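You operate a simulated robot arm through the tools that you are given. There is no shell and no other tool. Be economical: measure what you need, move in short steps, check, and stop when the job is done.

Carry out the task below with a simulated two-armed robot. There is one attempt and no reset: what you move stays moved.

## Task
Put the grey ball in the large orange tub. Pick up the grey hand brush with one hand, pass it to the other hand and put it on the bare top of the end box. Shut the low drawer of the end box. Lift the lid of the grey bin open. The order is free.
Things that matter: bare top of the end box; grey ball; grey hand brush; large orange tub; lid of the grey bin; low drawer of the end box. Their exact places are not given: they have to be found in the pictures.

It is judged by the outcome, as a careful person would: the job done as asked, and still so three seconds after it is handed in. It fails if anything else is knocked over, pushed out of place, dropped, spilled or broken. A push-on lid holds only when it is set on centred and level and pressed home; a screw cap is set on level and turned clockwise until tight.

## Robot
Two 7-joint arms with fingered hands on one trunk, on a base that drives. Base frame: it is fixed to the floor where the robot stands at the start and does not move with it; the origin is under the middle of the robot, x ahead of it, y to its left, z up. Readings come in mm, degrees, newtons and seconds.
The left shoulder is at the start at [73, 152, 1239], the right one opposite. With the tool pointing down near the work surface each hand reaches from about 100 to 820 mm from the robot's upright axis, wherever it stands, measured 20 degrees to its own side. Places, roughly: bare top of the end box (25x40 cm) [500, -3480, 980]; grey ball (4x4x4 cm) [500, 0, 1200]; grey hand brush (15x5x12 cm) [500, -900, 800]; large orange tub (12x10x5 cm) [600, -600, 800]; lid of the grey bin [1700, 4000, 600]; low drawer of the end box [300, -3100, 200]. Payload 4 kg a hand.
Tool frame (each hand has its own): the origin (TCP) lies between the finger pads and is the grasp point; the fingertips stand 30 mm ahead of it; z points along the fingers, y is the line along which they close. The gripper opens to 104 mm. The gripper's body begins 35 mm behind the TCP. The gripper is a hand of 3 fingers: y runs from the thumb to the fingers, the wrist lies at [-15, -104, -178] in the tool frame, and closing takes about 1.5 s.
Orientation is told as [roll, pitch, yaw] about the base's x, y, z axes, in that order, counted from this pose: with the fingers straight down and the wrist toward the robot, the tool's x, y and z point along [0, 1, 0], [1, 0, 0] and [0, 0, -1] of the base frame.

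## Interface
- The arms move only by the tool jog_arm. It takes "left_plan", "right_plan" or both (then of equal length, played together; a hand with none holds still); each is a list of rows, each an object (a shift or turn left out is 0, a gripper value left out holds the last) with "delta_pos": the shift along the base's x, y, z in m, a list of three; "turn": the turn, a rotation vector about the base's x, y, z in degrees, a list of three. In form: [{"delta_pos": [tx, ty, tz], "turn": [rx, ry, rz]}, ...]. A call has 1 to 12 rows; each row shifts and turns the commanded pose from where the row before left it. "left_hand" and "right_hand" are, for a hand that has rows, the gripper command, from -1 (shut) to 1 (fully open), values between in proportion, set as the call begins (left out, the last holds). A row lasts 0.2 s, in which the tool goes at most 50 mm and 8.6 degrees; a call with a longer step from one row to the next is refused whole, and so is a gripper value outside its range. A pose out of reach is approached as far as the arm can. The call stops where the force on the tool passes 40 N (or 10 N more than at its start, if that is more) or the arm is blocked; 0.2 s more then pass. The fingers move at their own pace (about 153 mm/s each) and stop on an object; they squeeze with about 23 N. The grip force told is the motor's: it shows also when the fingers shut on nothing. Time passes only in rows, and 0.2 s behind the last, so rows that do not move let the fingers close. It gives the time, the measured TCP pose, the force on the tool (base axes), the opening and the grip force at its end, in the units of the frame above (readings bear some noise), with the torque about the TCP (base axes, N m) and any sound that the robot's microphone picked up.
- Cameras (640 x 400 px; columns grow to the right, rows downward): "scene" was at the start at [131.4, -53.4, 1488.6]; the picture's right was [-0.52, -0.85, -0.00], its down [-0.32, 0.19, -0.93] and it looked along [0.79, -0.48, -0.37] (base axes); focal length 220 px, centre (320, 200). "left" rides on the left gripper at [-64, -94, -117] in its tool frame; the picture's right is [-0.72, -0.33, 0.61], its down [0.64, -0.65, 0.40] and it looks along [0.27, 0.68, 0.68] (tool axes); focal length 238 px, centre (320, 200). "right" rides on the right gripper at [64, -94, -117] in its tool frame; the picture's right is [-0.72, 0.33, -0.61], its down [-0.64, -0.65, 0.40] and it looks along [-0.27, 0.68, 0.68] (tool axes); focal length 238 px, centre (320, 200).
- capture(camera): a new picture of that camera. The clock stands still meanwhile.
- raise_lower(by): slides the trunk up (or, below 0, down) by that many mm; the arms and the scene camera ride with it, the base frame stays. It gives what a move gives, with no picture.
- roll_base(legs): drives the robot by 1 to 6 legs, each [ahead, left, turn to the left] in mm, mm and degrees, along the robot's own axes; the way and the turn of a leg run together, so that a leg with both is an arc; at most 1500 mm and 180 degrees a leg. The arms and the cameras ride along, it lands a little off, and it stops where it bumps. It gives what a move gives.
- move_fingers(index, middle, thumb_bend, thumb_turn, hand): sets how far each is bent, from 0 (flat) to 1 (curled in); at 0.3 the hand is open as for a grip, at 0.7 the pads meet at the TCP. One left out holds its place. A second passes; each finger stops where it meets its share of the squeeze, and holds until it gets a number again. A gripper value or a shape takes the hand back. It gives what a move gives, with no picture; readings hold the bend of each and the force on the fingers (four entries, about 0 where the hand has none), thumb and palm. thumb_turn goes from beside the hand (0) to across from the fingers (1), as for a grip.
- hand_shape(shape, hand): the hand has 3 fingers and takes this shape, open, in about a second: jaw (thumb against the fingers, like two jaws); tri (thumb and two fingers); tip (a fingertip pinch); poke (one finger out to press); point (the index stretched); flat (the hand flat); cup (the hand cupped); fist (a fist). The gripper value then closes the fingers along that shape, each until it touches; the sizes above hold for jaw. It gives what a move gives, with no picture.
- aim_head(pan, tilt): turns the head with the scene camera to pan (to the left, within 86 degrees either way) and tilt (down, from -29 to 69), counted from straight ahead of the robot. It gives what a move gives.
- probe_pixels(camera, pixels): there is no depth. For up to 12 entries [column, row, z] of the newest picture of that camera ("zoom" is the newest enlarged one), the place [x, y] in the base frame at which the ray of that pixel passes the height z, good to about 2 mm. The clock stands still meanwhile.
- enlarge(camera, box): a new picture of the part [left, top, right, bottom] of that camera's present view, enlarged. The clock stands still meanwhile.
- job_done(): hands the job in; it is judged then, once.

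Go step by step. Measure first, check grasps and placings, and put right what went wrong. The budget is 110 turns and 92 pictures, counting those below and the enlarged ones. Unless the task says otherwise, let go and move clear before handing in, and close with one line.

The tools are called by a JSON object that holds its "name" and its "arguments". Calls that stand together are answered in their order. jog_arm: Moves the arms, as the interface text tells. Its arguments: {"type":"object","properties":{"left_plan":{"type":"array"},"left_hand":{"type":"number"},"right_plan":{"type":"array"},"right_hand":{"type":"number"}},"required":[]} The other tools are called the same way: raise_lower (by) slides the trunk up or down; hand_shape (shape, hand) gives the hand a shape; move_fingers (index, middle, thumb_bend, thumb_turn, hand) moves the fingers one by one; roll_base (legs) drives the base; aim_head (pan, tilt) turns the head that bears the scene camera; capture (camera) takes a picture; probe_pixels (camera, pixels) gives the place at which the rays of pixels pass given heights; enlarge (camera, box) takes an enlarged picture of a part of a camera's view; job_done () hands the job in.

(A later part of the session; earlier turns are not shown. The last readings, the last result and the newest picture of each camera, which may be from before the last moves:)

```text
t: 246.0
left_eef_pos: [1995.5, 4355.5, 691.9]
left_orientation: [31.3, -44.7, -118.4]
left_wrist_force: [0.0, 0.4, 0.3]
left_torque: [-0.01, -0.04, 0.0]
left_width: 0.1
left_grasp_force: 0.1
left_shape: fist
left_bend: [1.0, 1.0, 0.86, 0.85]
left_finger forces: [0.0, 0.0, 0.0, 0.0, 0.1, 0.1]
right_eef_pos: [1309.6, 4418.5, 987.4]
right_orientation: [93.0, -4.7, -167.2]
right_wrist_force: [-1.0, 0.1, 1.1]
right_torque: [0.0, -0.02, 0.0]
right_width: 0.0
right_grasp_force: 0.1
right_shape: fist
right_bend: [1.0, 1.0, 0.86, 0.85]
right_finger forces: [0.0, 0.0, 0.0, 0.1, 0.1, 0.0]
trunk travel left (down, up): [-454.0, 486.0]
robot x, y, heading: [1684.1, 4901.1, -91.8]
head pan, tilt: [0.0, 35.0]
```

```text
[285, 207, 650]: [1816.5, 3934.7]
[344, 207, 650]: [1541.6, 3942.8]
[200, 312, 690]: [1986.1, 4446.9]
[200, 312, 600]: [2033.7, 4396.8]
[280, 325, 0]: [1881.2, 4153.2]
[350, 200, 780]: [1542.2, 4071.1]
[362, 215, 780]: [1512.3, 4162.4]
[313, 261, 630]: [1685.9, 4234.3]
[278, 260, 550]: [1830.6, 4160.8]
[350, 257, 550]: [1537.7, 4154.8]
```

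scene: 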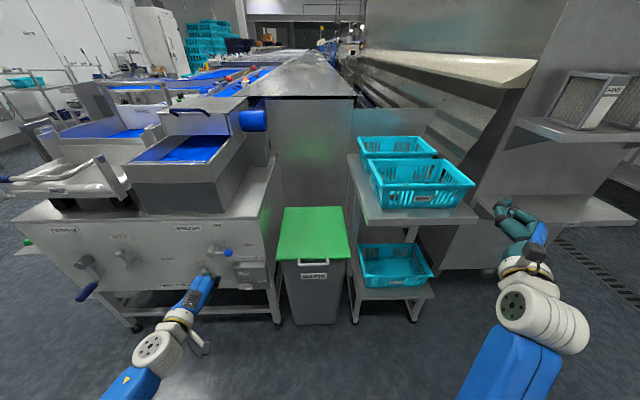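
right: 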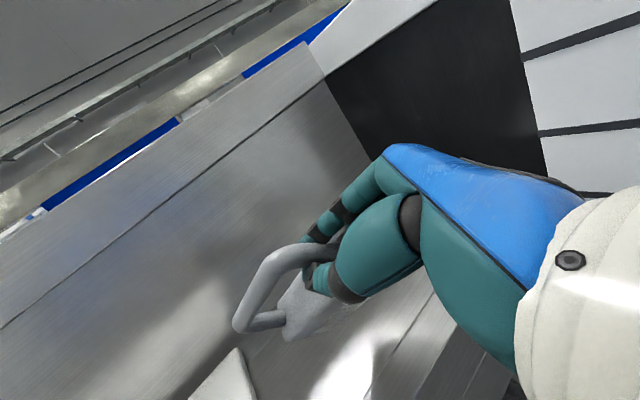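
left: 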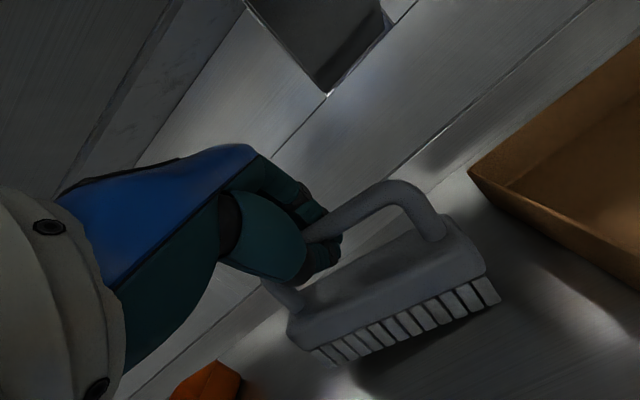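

Lid ≈ z 600, front edge y≈4200 with a bar handle at x 1631–1737, hinge at y≈3870. I'll close the left hand into a firm "finger", bring it in front of the bin and turn it to point forward.

{"name": "hand_shape", "arguments": {"hand": "left", "shape": "jaw"}}

{"name": "jog_arm", "arguments": {"left_plan": [{"delta_pos": [-0.04, 0.01, 0]}, {"delta_pos": [-0.04, 0.01, 0]}, {"delta_pos": [-0.04, 0.01, 0]}, {"delta_pos": [-0.04, 0.01, 0], "turn": [-6.55, 3.77, -0.47]}, {"delta_pos": [-0.04, 0.01, 0], "turn": [-6.55, 3.77, -0.47]}, {"delta_pos": [-0.04, 0.01, 0], "turn": [-6.55, 3.77, -0.47]}, {"delta_pos": [-0.04, 0, 0], "turn": [-6.55, 3.77, -0.47]}, {"delta_pos": [-0.03, 0, 0], "turn": [-6.55, 3.77, -0.47]}, {"turn": [-6.55, 3.77, -0.47]}, {}], "left_hand": -1}}

```text
t: 246.9
left_eef_pos: [1994.0, 4355.6, 690.8]
left_orientation: [31.3, -44.6, -118.4]
left_wrist_force: [-0.3, 0.9, 0.8]
left_torque: [0.01, 0.0, -0.02]
left_width: 103.5
left_grasp_force: 0.1
left_shape: jaw
left_bend: [0.3, 0.3, 0.3, 0.97]
left_finger forces: [0.1, 0.1, 0.0, 0.0, 0.0, 0.0]
right_eef_pos: [1308.6, 4416.1, 987.7]
right_orientation: [93.0, -4.7, -167.2]
right_wrist_force: [-0.1, 0.0, -1.0]
right_torque: [0.0, 0.0, 0.03]
right_width: 0.0
right_grasp_force: 0.0
right_shape: fist
right_bend: [1.0, 1.0, 0.86, 0.85]
right_finger forces: [0.0, 0.0, 0.0, 0.0, 0.1, 0.0]
trunk travel left (down, up): [-454.0, 486.0]
robot x, y, heading: [1685.7, 4901.2, -91.7]
head pan, tilt: [0.0, 35.0]
```

```text
t: 248.3
left_eef_pos: [1800.6, 4423.2, 666.3]
left_orientation: [48.5, -58.5, -140.3]
left_wrist_force: [0.3, -2.1, 0.2]
left_torque: [-0.02, 0.01, -0.03]
left_width: 0.0
left_grasp_force: 23.4
left_shape: jaw
left_bend: [0.7, 0.7, 0.45, 1.0]
left_finger forces: [0.0, 0.0, 0.0, 0.1, 0.1, 0.1]
right_eef_pos: [1309.3, 4417.3, 987.8]
right_orientation: [93.0, -4.9, -167.2]
right_wrist_force: [-1.0, 0.6, 0.6]
right_torque: [0.02, 0.02, 0.01]
right_width: 0.0
right_grasp_force: 0.0
right_shape: fist
right_bend: [1.0, 1.0, 0.86, 0.85]
right_finger forces: [0.0, 0.0, 0.1, 0.1, 0.0, 0.0]
trunk travel left (down, up): [-454.0, 486.0]
robot x, y, heading: [1682.6, 4903.3, -91.9]
head pan, tilt: [0.0, 35.0]
stopped in row 6 (left hand): the arm was blocked; the commanded pose is now the measured one
```

The elbow meets the base again when the hand is close. I'll back up 160 mm and reach further forward to get the pose.

{"name": "roll_base", "arguments": {"legs": [[-160, 0, 1.8]]}}

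{"name": "jog_arm", "arguments": {"left_plan": [{"delta_pos": [0, -0.045, 0]}, {"delta_pos": [0, -0.045, 0]}, {"delta_pos": [0, -0.04, 0]}, {"delta_pos": [-0.03, 0, -0.01]}, {"delta_pos": [-0.03, 0, -0.01]}, {"delta_pos": [-0.03, 0, -0.01]}, {}]}}

```text
t: 249.7
left_eef_pos: [1817.4, 4592.1, 668.8]
left_orientation: [48.7, -58.6, -138.4]
left_wrist_force: [-0.1, 0.4, -0.9]
left_torque: [0.01, -0.01, 0.01]
left_width: 0.0
left_grasp_force: 22.5
left_shape: jaw
left_bend: [0.7, 0.7, 0.45, 1.0]
left_finger forces: [0.0, 0.0, 0.0, 0.1, 0.0, 0.0]
right_eef_pos: [1327.6, 4567.6, 987.7]
right_orientation: [92.9, -4.6, -165.0]
right_wrist_force: [0.6, 0.1, -0.2]
right_torque: [-0.01, 0.0, 0.01]
right_width: 0.0
right_grasp_force: 0.2
right_shape: fist
right_bend: [1.0, 1.0, 0.86, 0.85]
right_finger forces: [0.1, 0.1, 0.1, 0.0, 0.0, 0.0]
trunk travel left (down, up): [-454.0, 486.0]
robot x, y, heading: [1681.2, 5064.0, -89.7]
head pan, tilt: [0.0, 35.0]
```

```text
t: 251.5
left_eef_pos: [1768.9, 4464.9, 615.7]
left_orientation: [54.3, -53.8, -142.5]
left_wrist_force: [-0.6, -0.2, 0.1]
left_torque: [0.03, -0.02, -0.05]
left_width: 0.0
left_grasp_force: 23.0
left_shape: jaw
left_bend: [0.7, 0.7, 0.45, 1.0]
left_finger forces: [0.1, 0.0, 0.1, 0.0, 0.0, 0.0]
right_eef_pos: [1327.6, 4567.0, 987.7]
right_orientation: [93.2, -4.7, -165.1]
right_wrist_force: [-0.7, -0.2, 0.5]
right_torque: [-0.02, -0.02, 0.0]
right_width: 0.1
right_grasp_force: 0.0
right_shape: fist
right_bend: [1.0, 1.0, 0.86, 0.85]
right_finger forces: [0.1, 0.1, 0.0, 0.1, 0.0, 0.1]
trunk travel left (down, up): [-454.0, 486.0]
robot x, y, heading: [1689.4, 5066.2, -89.6]
head pan, tilt: [0.0, 35.0]
stopped in row 7 (left hand): the arm was blocked; the commanded pose is now the measured one
```

The hand already points forward (20° down) with the arm held. I'll keep the arm fixed and use base and trunk: 85 mm right, trunk down 45 mm, then forward.

{"name": "roll_base", "arguments": {"legs": [[0, -83, -0.4]]}}

{"name": "raise_lower", "arguments": {"by": -50}}

{"name": "roll_base", "arguments": {"legs": [[190, 0, 0]]}}

```text
t: 252.6
left_eef_pos: [1695.7, 4465.3, 612.1]
left_orientation: [53.2, -54.1, -142.0]
left_wrist_force: [0.6, -0.5, -0.1]
left_torque: [0.02, -0.02, -0.05]
left_width: 0.0
left_grasp_force: 23.0
left_shape: jaw
left_bend: [0.7, 0.7, 0.45, 1.0]
left_finger forces: [0.0, 0.1, 0.0, 0.0, 0.1, 0.1]
right_eef_pos: [1259.5, 4568.1, 991.5]
right_orientation: [93.0, -5.1, -165.2]
right_wrist_force: [0.2, 0.7, 0.0]
right_torque: [0.03, 0.02, -0.05]
right_width: 0.0
right_grasp_force: 0.1
right_shape: fist
right_bend: [1.0, 1.0, 0.86, 0.85]
right_finger forces: [0.1, 0.0, 0.1, 0.0, 0.0, 0.0]
trunk travel left (down, up): [-454.0, 486.0]
robot x, y, heading: [1601.4, 5063.0, -89.9]
head pan, tilt: [0.0, 35.0]
```

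```text
t: 253.5
left_eef_pos: [1682.8, 4465.8, 563.6]
left_orientation: [54.7, -53.1, -143.2]
left_wrist_force: [-0.5, -0.4, 1.3]
left_torque: [0.04, -0.01, 0.02]
left_width: 0.0
left_grasp_force: 23.2
left_shape: jaw
left_bend: [0.7, 0.7, 0.45, 1.0]
left_finger forces: [0.0, 0.1, 0.0, 0.1, 0.0, 0.0]
right_eef_pos: [1239.2, 4568.0, 934.4]
right_orientation: [93.2, -3.9, -165.3]
right_wrist_force: [-0.2, 0.3, -0.3]
right_torque: [0.0, -0.02, 0.04]
right_width: 0.0
right_grasp_force: 0.0
right_shape: fist
right_bend: [1.0, 1.0, 0.86, 0.85]
right_finger forces: [0.0, 0.0, 0.0, 0.0, 0.0, 0.0]
trunk travel left (down, up): [-404.0, 536.0]
robot x, y, heading: [1602.8, 5064.1, -89.7]
head pan, tilt: [0.0, 35.0]
```

```text
t: 255.0
left_eef_pos: [1685.6, 4277.1, 562.3]
left_orientation: [54.0, -53.4, -142.6]
left_wrist_force: [-0.2, 0.9, -0.5]
left_torque: [0.01, -0.01, 0.02]
left_width: 0.0
left_grasp_force: 23.2
left_shape: jaw
left_bend: [0.7, 0.7, 0.45, 1.0]
left_finger forces: [0.0, 0.0, 0.0, 0.1, 0.1, 0.0]
right_eef_pos: [1243.9, 4378.7, 935.3]
right_orientation: [93.2, -4.2, -165.5]
right_wrist_force: [-0.2, -0.2, -0.3]
right_torque: [0.0, 0.01, 0.02]
right_width: 0.0
right_grasp_force: 0.1
right_shape: fist
right_bend: [1.0, 1.0, 0.86, 0.85]
right_finger forces: [0.0, 0.0, 0.1, 0.0, 0.0, 0.1]
trunk travel left (down, up): [-404.0, 536.0]
robot x, y, heading: [1603.0, 4873.8, -90.2]
head pan, tilt: [0.0, 35.0]
```

Tip is about 30 mm in front of the handle, below it. I'll advance 48 mm and then raise to feel for the handle.

{"name": "roll_base", "arguments": {"legs": [[48, 0, 0]]}}

{"name": "raise_lower", "arguments": {"by": 20}}

{"name": "raise_lower", "arguments": {"by": 25}}

```text
t: 255.9
left_eef_pos: [1685.4, 4227.6, 562.4]
left_orientation: [54.0, -53.3, -142.7]
left_wrist_force: [-0.1, 0.5, -1.0]
left_torque: [0.0, -0.02, -0.03]
left_width: 0.0
left_grasp_force: 22.7
left_shape: jaw
left_bend: [0.7, 0.7, 0.45, 1.0]
left_finger forces: [0.0, 0.6, 0.0, 0.0, 0.0, 0.1]
right_eef_pos: [1244.0, 4329.5, 934.7]
right_orientation: [93.2, -4.2, -165.4]
right_wrist_force: [0.0, 0.2, -0.7]
right_torque: [0.02, 0.03, 0.03]
right_width: 0.3
right_grasp_force: 0.0
right_shape: fist
right_bend: [1.0, 1.0, 0.86, 0.85]
right_finger forces: [0.0, 0.1, 0.0, 0.1, 0.1, 0.0]
trunk travel left (down, up): [-404.0, 536.0]
robot x, y, heading: [1610.2, 4827.3, -90.1]
head pan, tilt: [0.0, 35.0]
```

```text
t: 256.6
left_eef_pos: [1686.2, 4229.7, 582.3]
left_orientation: [54.1, -53.4, -142.8]
left_wrist_force: [0.4, 0.3, -1.4]
left_torque: [-0.03, 0.05, 0.01]
left_width: 0.2
left_grasp_force: 23.1
left_shape: jaw
left_bend: [0.7, 0.7, 0.45, 1.0]
left_finger forces: [0.0, 0.7, 0.0, 0.0, 0.0, 0.0]
right_eef_pos: [1244.6, 4333.1, 955.1]
right_orientation: [93.2, -4.2, -165.3]
right_wrist_force: [-0.7, -0.5, 0.2]
right_torque: [0.0, -0.01, 0.04]
right_width: 0.0
right_grasp_force: 0.0
right_shape: fist
right_bend: [1.0, 1.0, 0.86, 0.85]
right_finger forces: [0.0, 0.1, 0.1, 0.1, 0.1, 0.1]
trunk travel left (down, up): [-424.0, 516.0]
robot x, y, heading: [1603.0, 4826.0, -89.9]
head pan, tilt: [0.0, 35.0]
```

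```text
t: 257.3
left_eef_pos: [1685.8, 4229.5, 608.3]
left_orientation: [54.1, -53.4, -142.8]
left_wrist_force: [-0.2, 1.1, -0.1]
left_torque: [-0.02, -0.03, -0.01]
left_width: 0.0
left_grasp_force: 23.0
left_shape: jaw
left_bend: [0.7, 0.7, 0.45, 1.0]
left_finger forces: [0.0, 0.5, 0.1, 0.0, 0.0, 0.0]
right_eef_pos: [1244.3, 4332.3, 981.4]
right_orientation: [93.2, -4.2, -165.3]
right_wrist_force: [1.2, 0.8, 0.4]
right_torque: [0.03, 0.0, -0.03]
right_width: 0.0
right_grasp_force: 0.2
right_shape: fist
right_bend: [1.0, 1.0, 0.86, 0.85]
right_finger forces: [0.0, 0.0, 0.1, 0.1, 0.1, 0.1]
trunk travel left (down, up): [-449.0, 491.0]
robot x, y, heading: [1608.9, 4827.2, -89.9]
head pan, tilt: [0.0, 35.0]
```

No lid above the tip here, so the lid's height differs from my guess. I'll feel for the lid's top: raise, move over it, and lower until contact.

{"name": "raise_lower", "arguments": {"by": 70}}

{"name": "roll_base", "arguments": {"legs": [[120, 0, 0]]}}

{"name": "raise_lower", "arguments": {"by": -150}}

```text
t: 258.4
left_eef_pos: [1686.2, 4230.6, 679.4]
left_orientation: [54.2, -53.4, -142.8]
left_wrist_force: [-0.1, 1.0, -0.9]
left_torque: [-0.05, -0.02, 0.01]
left_width: 0.0
left_grasp_force: 22.6
left_shape: jaw
left_bend: [0.7, 0.7, 0.45, 1.0]
left_finger forces: [0.0, 0.9, 0.0, 0.0, 0.0, 0.0]
right_eef_pos: [1244.6, 4332.8, 1050.9]
right_orientation: [93.4, -4.2, -165.4]
right_wrist_force: [0.2, 0.2, 0.6]
right_torque: [0.01, 0.05, -0.03]
right_width: 0.0
right_grasp_force: 0.0
right_shape: fist
right_bend: [1.0, 1.0, 0.86, 0.85]
right_finger forces: [0.0, 0.1, 0.0, 0.1, 0.0, 0.0]
trunk travel left (down, up): [-519.0, 421.0]
robot x, y, heading: [1605.3, 4824.9, -89.8]
head pan, tilt: [0.0, 35.0]
```

```text
t: 259.6
left_eef_pos: [1687.2, 4108.9, 678.7]
left_orientation: [54.2, -53.4, -142.8]
left_wrist_force: [0.3, -0.1, -0.4]
left_torque: [-0.03, 0.03, 0.0]
left_width: 0.2
left_grasp_force: 23.0
left_shape: jaw
left_bend: [0.7, 0.7, 0.45, 1.0]
left_finger forces: [0.0, 0.6, 0.0, 0.1, 0.0, 0.0]
right_eef_pos: [1244.2, 4211.9, 1051.5]
right_orientation: [93.3, -4.3, -165.4]
right_wrist_force: [0.1, 0.0, -0.5]
right_torque: [0.01, 0.04, 0.02]
right_width: 0.1
right_grasp_force: 0.1
right_shape: fist
right_bend: [1.0, 1.0, 0.86, 0.85]
right_finger forces: [0.1, 0.0, 0.0, 0.0, 0.0, 0.0]
trunk travel left (down, up): [-519.0, 421.0]
robot x, y, heading: [1603.4, 4706.8, -90.1]
head pan, tilt: [0.0, 35.0]
```

```text
t: 260.8
left_eef_pos: [1684.7, 4105.7, 592.3]
left_orientation: [56.5, -55.0, -144.9]
left_wrist_force: [0.6, 4.1, 10.1]
left_torque: [0.85, -0.02, -0.05]
left_width: 0.0
left_grasp_force: 23.0
left_shape: jaw
left_bend: [0.7, 0.7, 0.45, 1.0]
left_finger forces: [0.0, 1.1, 0.0, 0.0, 11.6, 0.0]
right_eef_pos: [1243.5, 4212.6, 950.7]
right_orientation: [93.3, -4.3, -165.3]
right_wrist_force: [0.2, 0.6, 0.2]
right_torque: [0.0, -0.02, 0.0]
right_width: 0.0
right_grasp_force: 0.0
right_shape: fist
right_bend: [1.0, 1.0, 0.86, 0.85]
right_finger forces: [0.0, 0.0, 0.0, 0.1, 0.0, 0.0]
trunk travel left (down, up): [-419.0, 521.0]
robot x, y, heading: [1605.0, 4707.5, -89.9]
head pan, tilt: [0.0, 35.0]
stopped: the force on the tool passed its limit at 54 N (the readings are from after the stop); the commanded pose is now the measured one
```

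The thumb side met the lid: its top is near z≈550, so the front edge is at y≈4160 and the handle at ≈4175. I'll lift off, back out, go lower and come in under the handle.

{"name": "raise_lower", "arguments": {"by": 60}}

{"name": "roll_base", "arguments": {"legs": [[-150, 0, 0]]}}

{"name": "raise_lower", "arguments": {"by": -150}}

{"name": "roll_base", "arguments": {"legs": [[62, 0, 0]]}}

```text
t: 261.8
left_eef_pos: [1685.4, 4106.0, 651.9]
left_orientation: [56.2, -54.8, -144.7]
left_wrist_force: [0.8, 0.9, -0.3]
left_torque: [-0.03, -0.01, -0.02]
left_width: 0.2
left_grasp_force: 22.6
left_shape: jaw
left_bend: [0.7, 0.7, 0.45, 1.0]
left_finger forces: [0.0, 0.9, 0.0, 0.0, 0.0, 0.0]
right_eef_pos: [1244.0, 4212.4, 1011.8]
right_orientation: [93.3, -4.2, -165.4]
right_wrist_force: [0.9, -0.3, 1.4]
right_torque: [0.0, 0.01, 0.01]
right_width: 0.0
right_grasp_force: 0.1
right_shape: fist
right_bend: [1.0, 1.0, 0.86, 0.85]
right_finger forces: [0.1, 0.0, 0.0, 0.0, 0.0, 0.0]
trunk travel left (down, up): [-479.0, 461.0]
robot x, y, heading: [1605.5, 4707.3, -89.7]
head pan, tilt: [0.0, 35.0]
```

```text
t: 263.2
left_eef_pos: [1686.1, 4257.6, 651.3]
left_orientation: [56.2, -54.8, -144.5]
left_wrist_force: [-0.3, 3.0, -1.4]
left_torque: [0.06, -0.03, 0.03]
left_width: 0.0
left_grasp_force: 22.7
left_shape: jaw
left_bend: [0.7, 0.7, 0.45, 1.0]
left_finger forces: [0.0, 0.0, 0.0, 0.1, 0.0, 0.1]
right_eef_pos: [1243.6, 4363.5, 1012.8]
right_orientation: [93.4, -4.2, -165.3]
right_wrist_force: [-1.1, 0.4, -0.1]
right_torque: [0.03, -0.01, -0.01]
right_width: 0.0
right_grasp_force: 0.0
right_shape: fist
right_bend: [1.0, 1.0, 0.86, 0.85]
right_finger forces: [0.0, 0.1, 0.1, 0.1, 0.0, 0.0]
trunk travel left (down, up): [-479.0, 461.0]
robot x, y, heading: [1605.2, 4857.9, -90.0]
head pan, tilt: [0.0, 35.0]
```

```text
t: 264.9
left_eef_pos: [1686.5, 4256.5, 501.9]
left_orientation: [56.0, -54.7, -144.4]
left_wrist_force: [0.3, 0.0, -1.2]
left_torque: [-0.02, -0.01, 0.01]
left_width: 0.0
left_grasp_force: 23.8
left_shape: jaw
left_bend: [0.7, 0.7, 0.46, 1.0]
left_finger forces: [0.0, 0.0, 0.0, 0.0, 0.0, 0.0]
right_eef_pos: [1244.3, 4362.4, 862.4]
right_orientation: [93.3, -4.3, -165.3]
right_wrist_force: [0.6, -0.1, 0.3]
right_torque: [0.0, -0.01, -0.02]
right_width: 0.1
right_grasp_force: 0.1
right_shape: fist
right_bend: [1.0, 1.0, 0.86, 0.85]
right_finger forces: [0.1, 0.0, 0.0, 0.0, 0.0, 0.0]
trunk travel left (down, up): [-329.0, 611.0]
robot x, y, heading: [1605.8, 4858.2, -90.2]
head pan, tilt: [0.0, 35.0]
```

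```text
t: 265.9
left_eef_pos: [1685.0, 4213.3, 503.7]
left_orientation: [57.2, -55.4, -145.8]
left_wrist_force: [1.1, 9.1, 1.8]
left_torque: [0.04, -0.01, 0.02]
left_width: 0.0
left_grasp_force: 22.8
left_shape: jaw
left_bend: [0.7, 0.7, 0.47, 1.0]
left_finger forces: [0.1, 0.0, 0.0, 0.1, 0.0, 0.1]
right_eef_pos: [1245.6, 4316.3, 861.9]
right_orientation: [93.3, -4.2, -165.0]
right_wrist_force: [0.5, 0.0, 1.0]
right_torque: [-0.02, -0.03, 0.0]
right_width: 0.1
right_grasp_force: 0.1
right_shape: fist
right_bend: [1.0, 1.0, 0.86, 0.85]
right_finger forces: [0.1, 0.0, 0.1, 0.0, 0.1, 0.1]
trunk travel left (down, up): [-329.0, 611.0]
robot x, y, heading: [1605.7, 4811.0, -89.9]
head pan, tilt: [0.0, 35.0]
stopped in leg 1: the force on the tool passed its limit at 104 N (the readings are from after the stop); the commanded pose is now the measured one
```

The fingertips now touch the bin's front face below the lid (y≈4165). I'll slide up from here to catch the handle or lid edge from below.

{"name": "raise_lower", "arguments": {"by": 30}}

{"name": "raise_lower", "arguments": {"by": 25}}

```text
t: 266.6
left_eef_pos: [1684.6, 4214.0, 534.0]
left_orientation: [57.2, -55.4, -145.8]
left_wrist_force: [-0.1, 15.7, -2.5]
left_torque: [0.16, 0.02, -0.03]
left_width: 0.0
left_grasp_force: 22.8
left_shape: jaw
left_bend: [0.7, 0.7, 0.47, 1.0]
left_finger forces: [0.1, 0.0, 0.0, 0.0, 0.1, 0.1]
right_eef_pos: [1245.6, 4318.4, 892.3]
right_orientation: [93.4, -4.2, -165.3]
right_wrist_force: [0.4, -0.2, 0.2]
right_torque: [0.0, 0.03, -0.01]
right_width: 0.0
right_grasp_force: 0.0
right_shape: fist
right_bend: [1.0, 1.0, 0.86, 0.85]
right_finger forces: [0.0, 0.1, 0.0, 0.0, 0.0, 0.0]
trunk travel left (down, up): [-359.0, 581.0]
robot x, y, heading: [1607.8, 4811.3, -89.7]
head pan, tilt: [0.0, 35.0]
```

```text
t: 267.4
left_eef_pos: [1684.4, 4213.2, 559.0]
left_orientation: [57.0, -55.3, -145.7]
left_wrist_force: [-0.1, 21.7, -7.7]
left_torque: [0.32, 0.01, -0.02]
left_width: 0.1
left_grasp_force: 22.9
left_shape: jaw
left_bend: [0.7, 0.7, 0.47, 1.0]
left_finger forces: [0.1, 1.2, 0.1, 0.1, 0.1, 0.0]
right_eef_pos: [1245.9, 4315.6, 917.9]
right_orientation: [93.4, -4.3, -165.2]
right_wrist_force: [-0.3, -0.2, 0.7]
right_torque: [-0.01, 0.0, -0.01]
right_width: 0.2
right_grasp_force: 0.0
right_shape: fist
right_bend: [1.0, 1.0, 0.86, 0.85]
right_finger forces: [0.0, 0.0, 0.0, 0.1, 0.0, 0.0]
trunk travel left (down, up): [-384.0, 556.0]
robot x, y, heading: [1606.8, 4812.5, -89.8]
head pan, tilt: [0.0, 35.0]
```

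The tip slides up the tapered front (21 N sideways), so the lid edge should be just above. I'll ease back 5 mm and keep raising.

{"name": "roll_base", "arguments": {"legs": [[-5, 0, 0]]}}

{"name": "raise_lower", "arguments": {"by": 20}}

{"name": "raise_lower", "arguments": {"by": 20}}

```text
t: 268.1
left_eef_pos: [1683.0, 4217.0, 560.1]
left_orientation: [57.4, -55.4, -145.9]
left_wrist_force: [1.2, 0.2, -0.1]
left_torque: [0.0, 0.02, 0.02]
left_width: 0.0
left_grasp_force: 23.0
left_shape: jaw
left_bend: [0.7, 0.7, 0.47, 1.0]
left_finger forces: [0.0, 0.5, 0.0, 0.1, 0.1, 0.1]
right_eef_pos: [1245.5, 4320.4, 915.7]
right_orientation: [93.3, -4.2, -165.1]
right_wrist_force: [0.5, 0.6, 1.2]
right_torque: [0.0, 0.0, -0.02]
right_width: 0.0
right_grasp_force: 0.0
right_shape: fist
right_bend: [1.0, 1.0, 0.86, 0.85]
right_finger forces: [0.0, 0.1, 0.0, 0.0, 0.0, 0.0]
trunk travel left (down, up): [-384.0, 556.0]
robot x, y, heading: [1607.4, 4817.8, -89.9]
head pan, tilt: [0.0, 35.0]
```

```text
t: 268.8
left_eef_pos: [1683.4, 4217.1, 581.3]
left_orientation: [57.5, -55.5, -146.0]
left_wrist_force: [-0.1, 1.0, -0.2]
left_torque: [-0.03, -0.02, -0.04]
left_width: 0.0
left_grasp_force: 23.4
left_shape: jaw
left_bend: [0.7, 0.7, 0.47, 1.0]
left_finger forces: [0.1, 0.7, 0.1, 0.0, 0.1, 0.1]
right_eef_pos: [1245.6, 4321.4, 936.2]
right_orientation: [93.3, -4.2, -165.2]
right_wrist_force: [0.3, 0.5, -0.9]
right_torque: [-0.02, -0.01, -0.01]
right_width: 0.0
right_grasp_force: 0.1
right_shape: fist
right_bend: [1.0, 1.0, 0.86, 0.85]
right_finger forces: [0.0, 0.1, 0.0, 0.1, 0.0, 0.1]
trunk travel left (down, up): [-404.0, 536.0]
robot x, y, heading: [1603.3, 4813.4, -90.2]
head pan, tilt: [0.0, 35.0]
```

```text
t: 269.4
left_eef_pos: [1683.8, 4217.0, 600.5]
left_orientation: [57.3, -55.4, -146.0]
left_wrist_force: [-0.7, 0.3, -0.6]
left_torque: [-0.02, 0.02, 0.0]
left_width: 0.0
left_grasp_force: 22.9
left_shape: jaw
left_bend: [0.7, 0.7, 0.47, 1.0]
left_finger forces: [0.0, 0.7, 0.0, 0.0, 0.1, 0.0]
right_eef_pos: [1245.3, 4321.5, 957.3]
right_orientation: [93.3, -4.2, -165.2]
right_wrist_force: [0.0, -0.5, 0.9]
right_torque: [-0.02, -0.03, -0.01]
right_width: 0.1
right_grasp_force: 0.1
right_shape: fist
right_bend: [1.0, 1.0, 0.86, 0.85]
right_finger forces: [0.0, 0.0, 0.1, 0.1, 0.1, 0.0]
trunk travel left (down, up): [-424.0, 516.0]
robot x, y, heading: [1609.9, 4815.3, -89.7]
head pan, tilt: [0.0, 35.0]
```

No catch. A gripping approach is more tolerant: I'll back off, open the jaw fully (thumb below, fingers above), advance so the handle lies between, and close.

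{"name": "roll_base", "arguments": {"legs": [[-60, 0, 0]]}}

{"name": "jog_arm", "arguments": {"left_plan": [{}, {}, {}, {}, {}, {}], "left_hand": 1}}

{"name": "raise_lower", "arguments": {"by": -20}}

{"name": "roll_base", "arguments": {"legs": [[80, 0, 0]]}}

{"name": "jog_arm", "arguments": {"left_plan": [{}, {}, {}, {}, {}, {}, {}], "left_hand": -1}}

```text
t: 270.4
left_eef_pos: [1682.7, 4277.0, 600.3]
left_orientation: [57.6, -55.5, -146.1]
left_wrist_force: [0.1, -0.2, 0.2]
left_torque: [0.0, 0.03, 0.01]
left_width: 0.0
left_grasp_force: 22.8
left_shape: jaw
left_bend: [0.7, 0.7, 0.47, 1.0]
left_finger forces: [0.0, 0.0, 0.0, 0.0, 0.0, 0.0]
right_eef_pos: [1245.9, 4381.4, 956.8]
right_orientation: [93.4, -4.3, -165.0]
right_wrist_force: [0.4, 0.5, -0.4]
right_torque: [0.02, 0.0, 0.0]
right_width: 0.0
right_grasp_force: 0.0
right_shape: fist
right_bend: [1.0, 1.0, 0.86, 0.85]
right_finger forces: [0.0, 0.0, 0.0, 0.0, 0.0, 0.0]
trunk travel left (down, up): [-424.0, 516.0]
robot x, y, heading: [1604.5, 4874.9, -90.1]
head pan, tilt: [0.0, 35.0]
```

```text
t: 271.8
left_eef_pos: [1685.1, 4277.8, 599.6]
left_orientation: [57.7, -55.5, -146.0]
left_wrist_force: [0.2, -0.1, -0.4]
left_torque: [-0.02, 0.02, 0.03]
left_width: 103.7
left_grasp_force: 0.1
left_shape: jaw
left_bend: [0.3, 0.3, 0.3, 0.98]
left_finger forces: [0.0, 0.1, 0.0, 0.1, 0.0, 0.0]
right_eef_pos: [1245.3, 4382.5, 957.1]
right_orientation: [93.4, -4.1, -165.1]
right_wrist_force: [0.4, 0.5, 0.4]
right_torque: [0.04, 0.03, -0.01]
right_width: 0.0
right_grasp_force: 0.0
right_shape: fist
right_bend: [1.0, 1.0, 0.86, 0.85]
right_finger forces: [0.0, 0.1, 0.1, 0.0, 0.0, 0.0]
trunk travel left (down, up): [-424.0, 516.0]
robot x, y, heading: [1609.2, 4876.8, -90.0]
head pan, tilt: [0.0, 35.0]
```

```text
t: 272.5
left_eef_pos: [1683.4, 4278.3, 581.3]
left_orientation: [57.6, -55.5, -146.1]
left_wrist_force: [0.4, -0.8, 0.0]
left_torque: [-0.03, -0.04, 0.03]
left_width: 103.8
left_grasp_force: 0.1
left_shape: jaw
left_bend: [0.3, 0.3, 0.3, 0.98]
left_finger forces: [0.0, 0.0, 0.0, 0.0, 0.1, 0.1]
right_eef_pos: [1245.5, 4380.8, 937.5]
right_orientation: [93.4, -4.3, -165.2]
right_wrist_force: [0.4, 0.2, 0.1]
right_torque: [0.0, -0.02, 0.02]
right_width: 0.0
right_grasp_force: 0.0
right_shape: fist
right_bend: [1.0, 1.0, 0.86, 0.85]
right_finger forces: [0.0, 0.0, 0.1, 0.1, 0.1, 0.0]
trunk travel left (down, up): [-404.0, 536.0]
robot x, y, heading: [1608.0, 4874.5, -89.7]
head pan, tilt: [0.0, 35.0]
```

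```text
t: 273.5
left_eef_pos: [1684.1, 4197.5, 580.0]
left_orientation: [57.3, -55.5, -146.0]
left_wrist_force: [-0.7, 1.3, 1.6]
left_torque: [0.0, 0.07, -0.04]
left_width: 103.8
left_grasp_force: 0.1
left_shape: jaw
left_bend: [0.3, 0.3, 0.3, 0.98]
left_finger forces: [2.1, 0.1, 0.0, 0.0, 0.0, 0.1]
right_eef_pos: [1246.1, 4300.4, 936.6]
right_orientation: [93.3, -4.2, -165.1]
right_wrist_force: [0.2, -1.1, 0.1]
right_torque: [-0.04, 0.02, -0.07]
right_width: 0.0
right_grasp_force: 0.1
right_shape: fist
right_bend: [1.0, 1.0, 0.86, 0.85]
right_finger forces: [0.0, 0.0, 0.1, 0.0, 0.1, 0.0]
trunk travel left (down, up): [-404.0, 536.0]
robot x, y, heading: [1605.7, 4794.5, -89.9]
head pan, tilt: [0.0, 35.0]
```

```text
t: 275.1
left_eef_pos: [1684.4, 4201.1, 582.3]
left_orientation: [57.9, -55.6, -146.3]
left_wrist_force: [-1.5, 30.1, 6.9]
left_torque: [1.19, 0.14, 0.96]
left_width: 57.5
left_grasp_force: 23.0
left_shape: jaw
left_bend: [0.38, 0.54, 0.64, 1.0]
left_finger forces: [3.2, 10.0, 0.0, 0.0, 36.1, 0.0]
right_eef_pos: [1245.6, 4304.9, 939.5]
right_orientation: [93.5, -4.3, -165.1]
right_wrist_force: [0.9, 0.6, -0.6]
right_torque: [0.03, 0.02, 0.01]
right_width: 0.0
right_grasp_force: 0.1
right_shape: fist
right_bend: [1.0, 1.0, 0.86, 0.85]
right_finger forces: [0.0, 0.0, 0.0, 0.0, 0.1, 0.1]
trunk travel left (down, up): [-404.0, 536.0]
robot x, y, heading: [1605.9, 4794.7, -90.1]
head pan, tilt: [0.0, 35.0]
5 turns are left
```

The hand now closes on something (57 mm; fingers on the lid, thumb 36 N against the front). With five turns left, I'll ease back, keep closing so the thumb slips under the lip, and lift in stages.

{"name": "roll_base", "arguments": {"legs": [[-12, 0, 0]]}}

{"name": "jog_arm", "arguments": {"left_plan": [{}, {}, {}, {}], "left_hand": -1}}

{"name": "raise_lower", "arguments": {"by": 40}}

{"name": "raise_lower", "arguments": {"by": 50}}

```text
t: 275.9
left_eef_pos: [1684.8, 4210.1, 585.3]
left_orientation: [58.4, -55.9, -146.8]
left_wrist_force: [2.1, 3.3, 16.2]
left_torque: [-0.58, 0.03, 0.04]
left_width: 30.9
left_grasp_force: 23.0
left_shape: jaw
left_bend: [0.41, 0.57, 0.78, 1.0]
left_finger forces: [2.0, 14.5, 0.0, 0.0, 0.0, 0.0]
right_eef_pos: [1244.8, 4316.7, 938.7]
right_orientation: [93.7, -4.3, -165.2]
right_wrist_force: [0.0, -0.3, -0.1]
right_torque: [0.01, -0.02, -0.01]
right_width: 0.0
right_grasp_force: 0.0
right_shape: fist
right_bend: [1.0, 1.0, 0.86, 0.85]
right_finger forces: [0.0, 0.1, 0.1, 0.0, 0.1, 0.0]
trunk travel left (down, up): [-404.0, 536.0]
robot x, y, heading: [1606.9, 4804.5, -90.0]
head pan, tilt: [0.0, 35.0]
```

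```text
t: 276.9
left_eef_pos: [1684.4, 4208.8, 587.7]
left_orientation: [58.7, -56.0, -147.0]
left_wrist_force: [0.2, 5.1, 13.8]
left_torque: [-0.47, -0.02, 0.05]
left_width: 30.7
left_grasp_force: 22.9
left_shape: jaw
left_bend: [0.41, 0.58, 0.78, 1.0]
left_finger forces: [1.0, 12.9, 0.0, 0.0, 2.7, 0.1]
right_eef_pos: [1244.3, 4315.2, 938.2]
right_orientation: [93.6, -4.3, -165.2]
right_wrist_force: [0.3, -1.2, 0.2]
right_torque: [-0.02, 0.01, 0.0]
right_width: 0.0
right_grasp_force: 0.2
right_shape: fist
right_bend: [1.0, 1.0, 0.86, 0.85]
right_finger forces: [0.0, 0.0, 0.0, 0.0, 0.0, 0.0]
trunk travel left (down, up): [-404.0, 536.0]
robot x, y, heading: [1605.8, 4805.3, -89.9]
head pan, tilt: [0.0, 35.0]
```

```text
t: 277.7
left_eef_pos: [1684.4, 4208.5, 622.7]
left_orientation: [58.1, -55.7, -146.6]
left_wrist_force: [-0.3, 1.1, -1.4]
left_torque: [-0.01, 0.01, 0.02]
left_width: 29.6
left_grasp_force: 22.8
left_shape: jaw
left_bend: [0.42, 0.74, 0.77, 1.0]
left_finger forces: [0.0, 1.8, 0.0, 0.0, 2.8, 0.0]
right_eef_pos: [1246.3, 4313.9, 977.4]
right_orientation: [93.4, -4.1, -165.2]
right_wrist_force: [-0.3, 0.3, 0.2]
right_torque: [-0.02, 0.0, 0.02]
right_width: 0.1
right_grasp_force: 0.0
right_shape: fist
right_bend: [1.0, 1.0, 0.86, 0.85]
right_finger forces: [0.0, 0.1, 0.0, 0.0, 0.0, 0.1]
trunk travel left (down, up): [-444.0, 496.0]
robot x, y, heading: [1606.2, 4808.8, -89.8]
head pan, tilt: [0.0, 35.0]
```

```text
t: 278.6
left_eef_pos: [1683.0, 4208.6, 673.5]
left_orientation: [58.1, -55.9, -146.7]
left_wrist_force: [0.0, 1.5, -0.9]
left_torque: [0.07, 0.01, 0.0]
left_width: 29.5
left_grasp_force: 23.4
left_shape: jaw
left_bend: [0.42, 0.74, 0.77, 1.0]
left_finger forces: [0.0, 0.1, 0.0, 0.0, 1.9, 0.1]
right_eef_pos: [1245.8, 4313.6, 1026.7]
right_orientation: [93.4, -4.3, -165.1]
right_wrist_force: [0.2, -0.3, 0.1]
right_torque: [0.01, -0.01, -0.02]
right_width: 0.0
right_grasp_force: 0.0
right_shape: fist
right_bend: [1.0, 1.0, 0.86, 0.85]
right_finger forces: [0.0, 0.0, 0.0, 0.0, 0.1, 0.0]
trunk travel left (down, up): [-494.0, 446.0]
robot x, y, heading: [1602.5, 4806.4, -89.6]
head pan, tilt: [0.0, 35.0]
4 turns are left
```

Re-reading the forces: the light 0.6–0.9 N on the middle finger at z 562–679 was the lid resting on the closed fingers, and the thumb later met the bin rim. So the closed-hand lift does work; I'll redo it and follow the arc upward and forward.

{"name": "roll_base", "arguments": {"legs": [[-80, 0, 0]]}}

{"name": "jog_arm", "arguments": {"left_plan": [{}, {}, {}, {}, {}, {}], "left_hand": 1}}

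{"name": "jog_arm", "arguments": {"left_plan": [{}, {}, {}, {}, {}, {}, {}, {}], "left_hand": -1}}

{"name": "raise_lower", "arguments": {"by": -125}}

{"name": "roll_base", "arguments": {"legs": [[70, 0, 0]]}}

{"name": "raise_lower", "arguments": {"by": 125}}

{"name": "roll_base", "arguments": {"legs": [[80, 0, 0]]}}

{"name": "raise_lower", "arguments": {"by": 100}}

{"name": "roll_base", "arguments": {"legs": [[80, 0, 0]]}}

{"name": "raise_lower", "arguments": {"by": 70}}

```text
t: 279.7
left_eef_pos: [1683.9, 4288.7, 676.1]
left_orientation: [58.3, -55.8, -146.8]
left_wrist_force: [-0.7, -0.1, 0.2]
left_torque: [0.0, 0.03, 0.03]
left_width: 28.8
left_grasp_force: 23.2
left_shape: jaw
left_bend: [0.42, 0.74, 0.78, 1.0]
left_finger forces: [0.0, 0.0, 0.0, 0.1, 0.1, 0.0]
right_eef_pos: [1244.7, 4395.5, 1028.0]
right_orientation: [93.5, -4.3, -165.0]
right_wrist_force: [0.0, -0.4, 0.5]
right_torque: [0.03, -0.02, 0.0]
right_width: 0.0
right_grasp_force: 0.0
right_shape: fist
right_bend: [1.0, 1.0, 0.86, 0.85]
right_finger forces: [0.1, 0.0, 0.1, 0.0, 0.0, 0.0]
trunk travel left (down, up): [-494.0, 446.0]
robot x, y, heading: [1611.5, 4887.6, -90.0]
head pan, tilt: [0.0, 35.0]
```

```text
t: 281.1
left_eef_pos: [1684.2, 4288.6, 674.4]
left_orientation: [58.3, -55.7, -146.7]
left_wrist_force: [-0.6, 0.0, 0.8]
left_torque: [-0.02, 0.0, 0.03]
left_width: 103.7
left_grasp_force: 0.1
left_shape: jaw
left_bend: [0.3, 0.3, 0.3, 0.98]
left_finger forces: [0.1, 0.0, 0.0, 0.1, 0.0, 0.0]
right_eef_pos: [1245.8, 4395.4, 1027.3]
right_orientation: [93.5, -4.3, -165.1]
right_wrist_force: [0.0, 0.5, 0.2]
right_torque: [0.01, 0.0, 0.01]
right_width: 0.0
right_grasp_force: 0.1
right_shape: fist
right_bend: [1.0, 1.0, 0.86, 0.85]
right_finger forces: [0.1, 0.1, 0.0, 0.1, 0.1, 0.0]
trunk travel left (down, up): [-494.0, 446.0]
robot x, y, heading: [1605.2, 4885.4, -89.8]
head pan, tilt: [0.0, 35.0]
```

```text
t: 282.9
left_eef_pos: [1684.6, 4289.2, 675.2]
left_orientation: [58.3, -55.8, -146.7]
left_wrist_force: [0.2, 0.1, 0.4]
left_torque: [-0.01, -0.01, 0.02]
left_width: 0.0
left_grasp_force: 23.5
left_shape: jaw
left_bend: [0.7, 0.7, 0.45, 1.0]
left_finger forces: [0.0, 0.0, 0.0, 0.0, 0.0, 0.0]
right_eef_pos: [1245.9, 4394.6, 1027.3]
right_orientation: [93.5, -4.3, -165.1]
right_wrist_force: [0.6, -0.5, -0.5]
right_torque: [0.0, 0.0, 0.0]
right_width: 0.1
right_grasp_force: 0.1
right_shape: fist
right_bend: [1.0, 1.0, 0.86, 0.85]
right_finger forces: [0.1, 0.0, 0.0, 0.0, 0.0, 0.0]
trunk travel left (down, up): [-494.0, 446.0]
robot x, y, heading: [1602.9, 4890.5, -89.9]
head pan, tilt: [0.0, 35.0]
```

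```text
t: 284.4
left_eef_pos: [1684.1, 4289.9, 550.9]
left_orientation: [58.2, -55.7, -146.8]
left_wrist_force: [0.1, 0.1, 0.1]
left_torque: [-0.02, 0.02, 0.01]
left_width: 0.1
left_grasp_force: 22.9
left_shape: jaw
left_bend: [0.7, 0.7, 0.45, 1.0]
left_finger forces: [0.1, 0.0, 0.1, 0.0, 0.0, 0.0]
right_eef_pos: [1245.5, 4394.8, 903.0]
right_orientation: [93.5, -4.2, -165.1]
right_wrist_force: [0.4, -0.8, -0.5]
right_torque: [-0.01, 0.02, 0.02]
right_width: 0.0
right_grasp_force: 0.0
right_shape: fist
right_bend: [1.0, 1.0, 0.86, 0.85]
right_finger forces: [0.0, 0.0, 0.0, 0.0, 0.1, 0.1]
trunk travel left (down, up): [-369.0, 571.0]
robot x, y, heading: [1604.0, 4888.0, -90.0]
head pan, tilt: [0.0, 35.0]
```

```text
t: 285.4
left_eef_pos: [1684.3, 4218.7, 550.2]
left_orientation: [58.2, -55.8, -146.6]
left_wrist_force: [0.7, 0.7, -1.2]
left_torque: [0.03, 0.0, 0.0]
left_width: 0.0
left_grasp_force: 23.2
left_shape: jaw
left_bend: [0.7, 0.7, 0.45, 1.0]
left_finger forces: [0.0, 0.0, 0.0, 0.0, 0.1, 0.0]
right_eef_pos: [1246.7, 4324.2, 902.3]
right_orientation: [93.4, -4.2, -165.1]
right_wrist_force: [0.4, -0.1, 0.0]
right_torque: [-0.04, 0.01, 0.02]
right_width: 0.0
right_grasp_force: 0.1
right_shape: fist
right_bend: [1.0, 1.0, 0.86, 0.85]
right_finger forces: [0.0, 0.0, 0.1, 0.0, 0.1, 0.0]
trunk travel left (down, up): [-369.0, 571.0]
robot x, y, heading: [1606.7, 4817.1, -89.9]
head pan, tilt: [0.0, 35.0]
```

```text
t: 287.0
left_eef_pos: [1683.6, 4221.1, 676.4]
left_orientation: [58.4, -55.9, -146.8]
left_wrist_force: [0.2, 1.0, -0.6]
left_torque: [-0.01, -0.01, -0.01]
left_width: 0.1
left_grasp_force: 23.3
left_shape: jaw
left_bend: [0.7, 0.7, 0.45, 1.0]
left_finger forces: [0.0, 0.9, 0.1, 0.0, 0.1, 0.0]
right_eef_pos: [1245.2, 4326.3, 1028.8]
right_orientation: [93.5, -4.3, -165.1]
right_wrist_force: [-0.4, 0.3, -0.2]
right_torque: [-0.03, 0.04, 0.0]
right_width: 0.0
right_grasp_force: 0.1
right_shape: fist
right_bend: [1.0, 1.0, 0.86, 0.85]
right_finger forces: [0.0, 0.1, 0.0, 0.0, 0.0, 0.1]
trunk travel left (down, up): [-494.0, 446.0]
robot x, y, heading: [1607.1, 4821.3, -89.9]
head pan, tilt: [0.0, 35.0]
```

```text
t: 288.0
left_eef_pos: [1683.4, 4140.3, 676.5]
left_orientation: [58.4, -56.0, -146.8]
left_wrist_force: [-0.9, -0.1, -1.0]
left_torque: [0.0, 0.01, -0.03]
left_width: 0.0
left_grasp_force: 22.8
left_shape: jaw
left_bend: [0.7, 0.7, 0.45, 1.0]
left_finger forces: [0.0, 0.4, 0.0, 0.0, 0.0, 0.0]
right_eef_pos: [1247.0, 4245.9, 1026.4]
right_orientation: [93.5, -4.3, -165.1]
right_wrist_force: [-0.3, -0.6, -0.3]
right_torque: [-0.01, 0.0, -0.02]
right_width: 0.2
right_grasp_force: 0.0
right_shape: fist
right_bend: [1.0, 1.0, 0.86, 0.85]
right_finger forces: [0.0, 0.1, 0.0, 0.0, 0.0, 0.1]
trunk travel left (down, up): [-494.0, 446.0]
robot x, y, heading: [1607.8, 4738.6, -89.5]
head pan, tilt: [0.0, 35.0]
```

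```text
t: 289.4
left_eef_pos: [1683.5, 4139.6, 776.4]
left_orientation: [58.7, -55.9, -146.9]
left_wrist_force: [0.0, 0.8, -0.7]
left_torque: [-0.02, -0.03, 0.01]
left_width: 0.2
left_grasp_force: 23.0
left_shape: jaw
left_bend: [0.7, 0.7, 0.45, 1.0]
left_finger forces: [0.0, 0.5, 0.0, 0.1, 0.1, 0.0]
right_eef_pos: [1246.1, 4245.9, 1127.5]
right_orientation: [93.5, -4.3, -165.1]
right_wrist_force: [-0.1, 0.4, -0.4]
right_torque: [0.0, -0.04, -0.02]
right_width: 0.0
right_grasp_force: 0.0
right_shape: fist
right_bend: [1.0, 1.0, 0.86, 0.85]
right_finger forces: [0.1, 0.1, 0.0, 0.0, 0.0, 0.0]
trunk travel left (down, up): [-594.0, 346.0]
robot x, y, heading: [1607.5, 4736.5, -89.6]
head pan, tilt: [0.0, 35.0]
```

```text
t: 290.4
left_eef_pos: [1686.2, 4061.9, 776.7]
left_orientation: [58.5, -55.9, -146.8]
left_wrist_force: [-0.4, 2.9, -1.2]
left_torque: [-0.09, 0.03, -0.06]
left_width: 0.0
left_grasp_force: 23.0
left_shape: jaw
left_bend: [0.7, 0.7, 0.45, 1.0]
left_finger forces: [0.0, 2.2, 0.0, 0.1, 0.1, 0.0]
right_eef_pos: [1246.3, 4167.2, 1128.8]
right_orientation: [93.5, -4.3, -165.0]
right_wrist_force: [0.4, 0.0, -0.5]
right_torque: [-0.02, -0.02, 0.0]
right_width: 0.0
right_grasp_force: 0.0
right_shape: fist
right_bend: [1.0, 1.0, 0.86, 0.85]
right_finger forces: [0.0, 0.0, 0.0, 0.1, 0.0, 0.1]
trunk travel left (down, up): [-594.0, 346.0]
robot x, y, heading: [1608.2, 4660.8, -89.4]
head pan, tilt: [0.0, 35.0]
```

```text
t: 291.5
left_eef_pos: [1684.9, 4060.9, 846.4]
left_orientation: [58.6, -55.9, -146.7]
left_wrist_force: [0.7, -0.3, 0.2]
left_torque: [0.0, -0.01, -0.03]
left_width: 0.0
left_grasp_force: 22.6
left_shape: jaw
left_bend: [0.7, 0.7, 0.45, 1.0]
left_finger forces: [0.0, 0.1, 0.0, 0.0, 0.0, 0.0]
right_eef_pos: [1247.4, 4166.1, 1197.7]
right_orientation: [93.4, -4.2, -165.0]
right_wrist_force: [-0.4, -0.3, 0.2]
right_torque: [0.03, -0.02, -0.04]
right_width: 0.0
right_grasp_force: 0.0
right_shape: fist
right_bend: [1.0, 1.0, 0.86, 0.85]
right_finger forces: [0.0, 0.0, 0.0, 0.0, 0.0, 0.0]
trunk travel left (down, up): [-664.0, 276.0]
robot x, y, heading: [1605.9, 4660.0, -89.8]
head pan, tilt: [0.0, 35.0]
3 turns are left
```

The lid rode on the middle finger (0.4–2.2 N) up to about 50°, then contact eased at the last raise without any slam heard. I'll now push forward at this height to carry it past upright, then withdraw, reading the forces.

{"name": "roll_base", "arguments": {"legs": [[60, 0, 0]]}}

{"name": "jog_arm", "arguments": {"left_plan": [{"delta_pos": [0, -0.03, 0]}, {"delta_pos": [0, -0.03, 0]}, {}]}}

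{"name": "jog_arm", "arguments": {"left_plan": [{"delta_pos": [0, -0.03, 0]}, {"delta_pos": [0, -0.03, 0]}, {}]}}

{"name": "jog_arm", "arguments": {"left_plan": [{"delta_pos": [0, -0.02, 0]}, {"delta_pos": [0, -0.02, 0]}, {}]}}

{"name": "jog_arm", "arguments": {"left_plan": [{"delta_pos": [0, -0.02, 0]}, {"delta_pos": [0, -0.02, 0]}, {}]}}

```text
t: 292.5
left_eef_pos: [1685.5, 4005.8, 848.6]
left_orientation: [58.9, -56.0, -147.1]
left_wrist_force: [0.1, 1.4, 0.2]
left_torque: [-0.01, 0.0, -0.02]
left_width: 0.0
left_grasp_force: 22.9
left_shape: jaw
left_bend: [0.7, 0.7, 0.45, 1.0]
left_finger forces: [0.0, 0.0, 0.1, 0.0, 0.0, 0.0]
right_eef_pos: [1247.3, 4111.5, 1200.4]
right_orientation: [93.8, -4.4, -164.9]
right_wrist_force: [0.1, 1.0, 0.6]
right_torque: [0.01, 0.03, 0.02]
right_width: 0.0
right_grasp_force: 0.2
right_shape: fist
right_bend: [1.0, 1.0, 0.86, 0.85]
right_finger forces: [0.0, 0.0, 0.0, 0.1, 0.0, 0.1]
trunk travel left (down, up): [-664.0, 276.0]
robot x, y, heading: [1607.7, 4599.7, -89.6]
head pan, tilt: [0.0, 35.0]
```

```text
t: 293.3
left_eef_pos: [1686.4, 3940.6, 845.7]
left_orientation: [58.6, -56.0, -146.6]
left_wrist_force: [-0.4, 0.0, 0.0]
left_torque: [-0.01, 0.02, -0.01]
left_width: 0.0
left_grasp_force: 23.1
left_shape: jaw
left_bend: [0.7, 0.7, 0.45, 1.0]
left_finger forces: [0.0, 0.1, 0.0, 0.1, 0.1, 0.0]
right_eef_pos: [1248.1, 4106.6, 1197.4]
right_orientation: [93.5, -4.2, -164.9]
right_wrist_force: [0.3, -0.1, -0.3]
right_torque: [0.02, 0.0, 0.0]
right_width: 0.3
right_grasp_force: 0.1
right_shape: fist
right_bend: [1.0, 1.0, 0.86, 0.85]
right_finger forces: [0.0, 0.0, 0.1, 0.1, 0.0, 0.0]
trunk travel left (down, up): [-664.0, 276.0]
robot x, y, heading: [1611.5, 4600.2, -89.9]
head pan, tilt: [0.0, 35.0]
```

```text
t: 294.1
left_eef_pos: [1687.1, 3881.6, 846.4]
left_orientation: [58.6, -56.0, -146.7]
left_wrist_force: [0.4, 0.1, 0.3]
left_torque: [0.01, 0.03, 0.0]
left_width: 0.0
left_grasp_force: 23.6
left_shape: jaw
left_bend: [0.7, 0.7, 0.45, 1.0]
left_finger forces: [0.0, 0.1, 0.0, 0.1, 0.0, 0.1]
right_eef_pos: [1247.3, 4106.3, 1198.3]
right_orientation: [93.6, -4.4, -165.0]
right_wrist_force: [0.7, -1.0, -0.5]
right_torque: [0.04, -0.01, 0.01]
right_width: 0.0
right_grasp_force: 0.0
right_shape: fist
right_bend: [1.0, 1.0, 0.86, 0.85]
right_finger forces: [0.0, 0.1, 0.0, 0.1, 0.1, 0.0]
trunk travel left (down, up): [-664.0, 276.0]
robot x, y, heading: [1608.9, 4599.6, -89.9]
head pan, tilt: [0.0, 35.0]
```

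```text
t: 294.9
left_eef_pos: [1684.5, 3850.9, 845.8]
left_orientation: [58.5, -56.0, -146.8]
left_wrist_force: [-0.4, 0.4, -0.3]
left_torque: [0.03, 0.02, 0.04]
left_width: 0.0
left_grasp_force: 23.5
left_shape: jaw
left_bend: [0.7, 0.7, 0.45, 1.0]
left_finger forces: [0.0, 0.0, 0.0, 0.1, 0.1, 0.0]
left hand out of reach, approached as far as the arm can: row 2
right_eef_pos: [1247.9, 4107.0, 1199.2]
right_orientation: [93.5, -4.3, -165.1]
right_wrist_force: [0.0, -0.2, 0.2]
right_torque: [-0.02, 0.01, -0.02]
right_width: 0.0
right_grasp_force: 0.0
right_shape: fist
right_bend: [1.0, 1.0, 0.86, 0.85]
right_finger forces: [0.0, 0.1, 0.0, 0.1, 0.1, 0.0]
trunk travel left (down, up): [-664.0, 276.0]
robot x, y, heading: [1607.6, 4600.0, -89.6]
head pan, tilt: [0.0, 35.0]
```

```text
t: 295.7
left_eef_pos: [1687.1, 3841.1, 866.9]
left_orientation: [58.5, -56.0, -146.8]
left_wrist_force: [0.6, 25.7, 7.6]
left_torque: [0.06, -0.02, -0.05]
left_width: 0.0
left_grasp_force: 23.4
left_shape: jaw
left_bend: [0.7, 0.7, 0.45, 1.0]
left_finger forces: [0.0, 0.0, 0.0, 0.0, 0.0, 0.0]
left hand out of reach, approached as far as the arm can: row 1, 2
right_eef_pos: [1248.6, 4112.7, 1201.5]
right_orientation: [93.7, -4.4, -165.1]
right_wrist_force: [0.8, 0.6, 0.3]
right_torque: [0.0, 0.0, -0.03]
right_width: 0.2
right_grasp_force: 0.1
right_shape: fist
right_bend: [1.0, 1.0, 0.86, 0.85]
right_finger forces: [0.0, 0.1, 0.0, 0.0, 0.1, 0.0]
trunk travel left (down, up): [-664.0, 276.0]
robot x, y, heading: [1604.1, 4600.5, -89.8]
head pan, tilt: [0.0, 35.0]
stopped in row 3 (left hand): the force on the tool passed its limit at 46 N (the readings are from after the stop); the commanded pose is now the measured one
2 turns are left
```

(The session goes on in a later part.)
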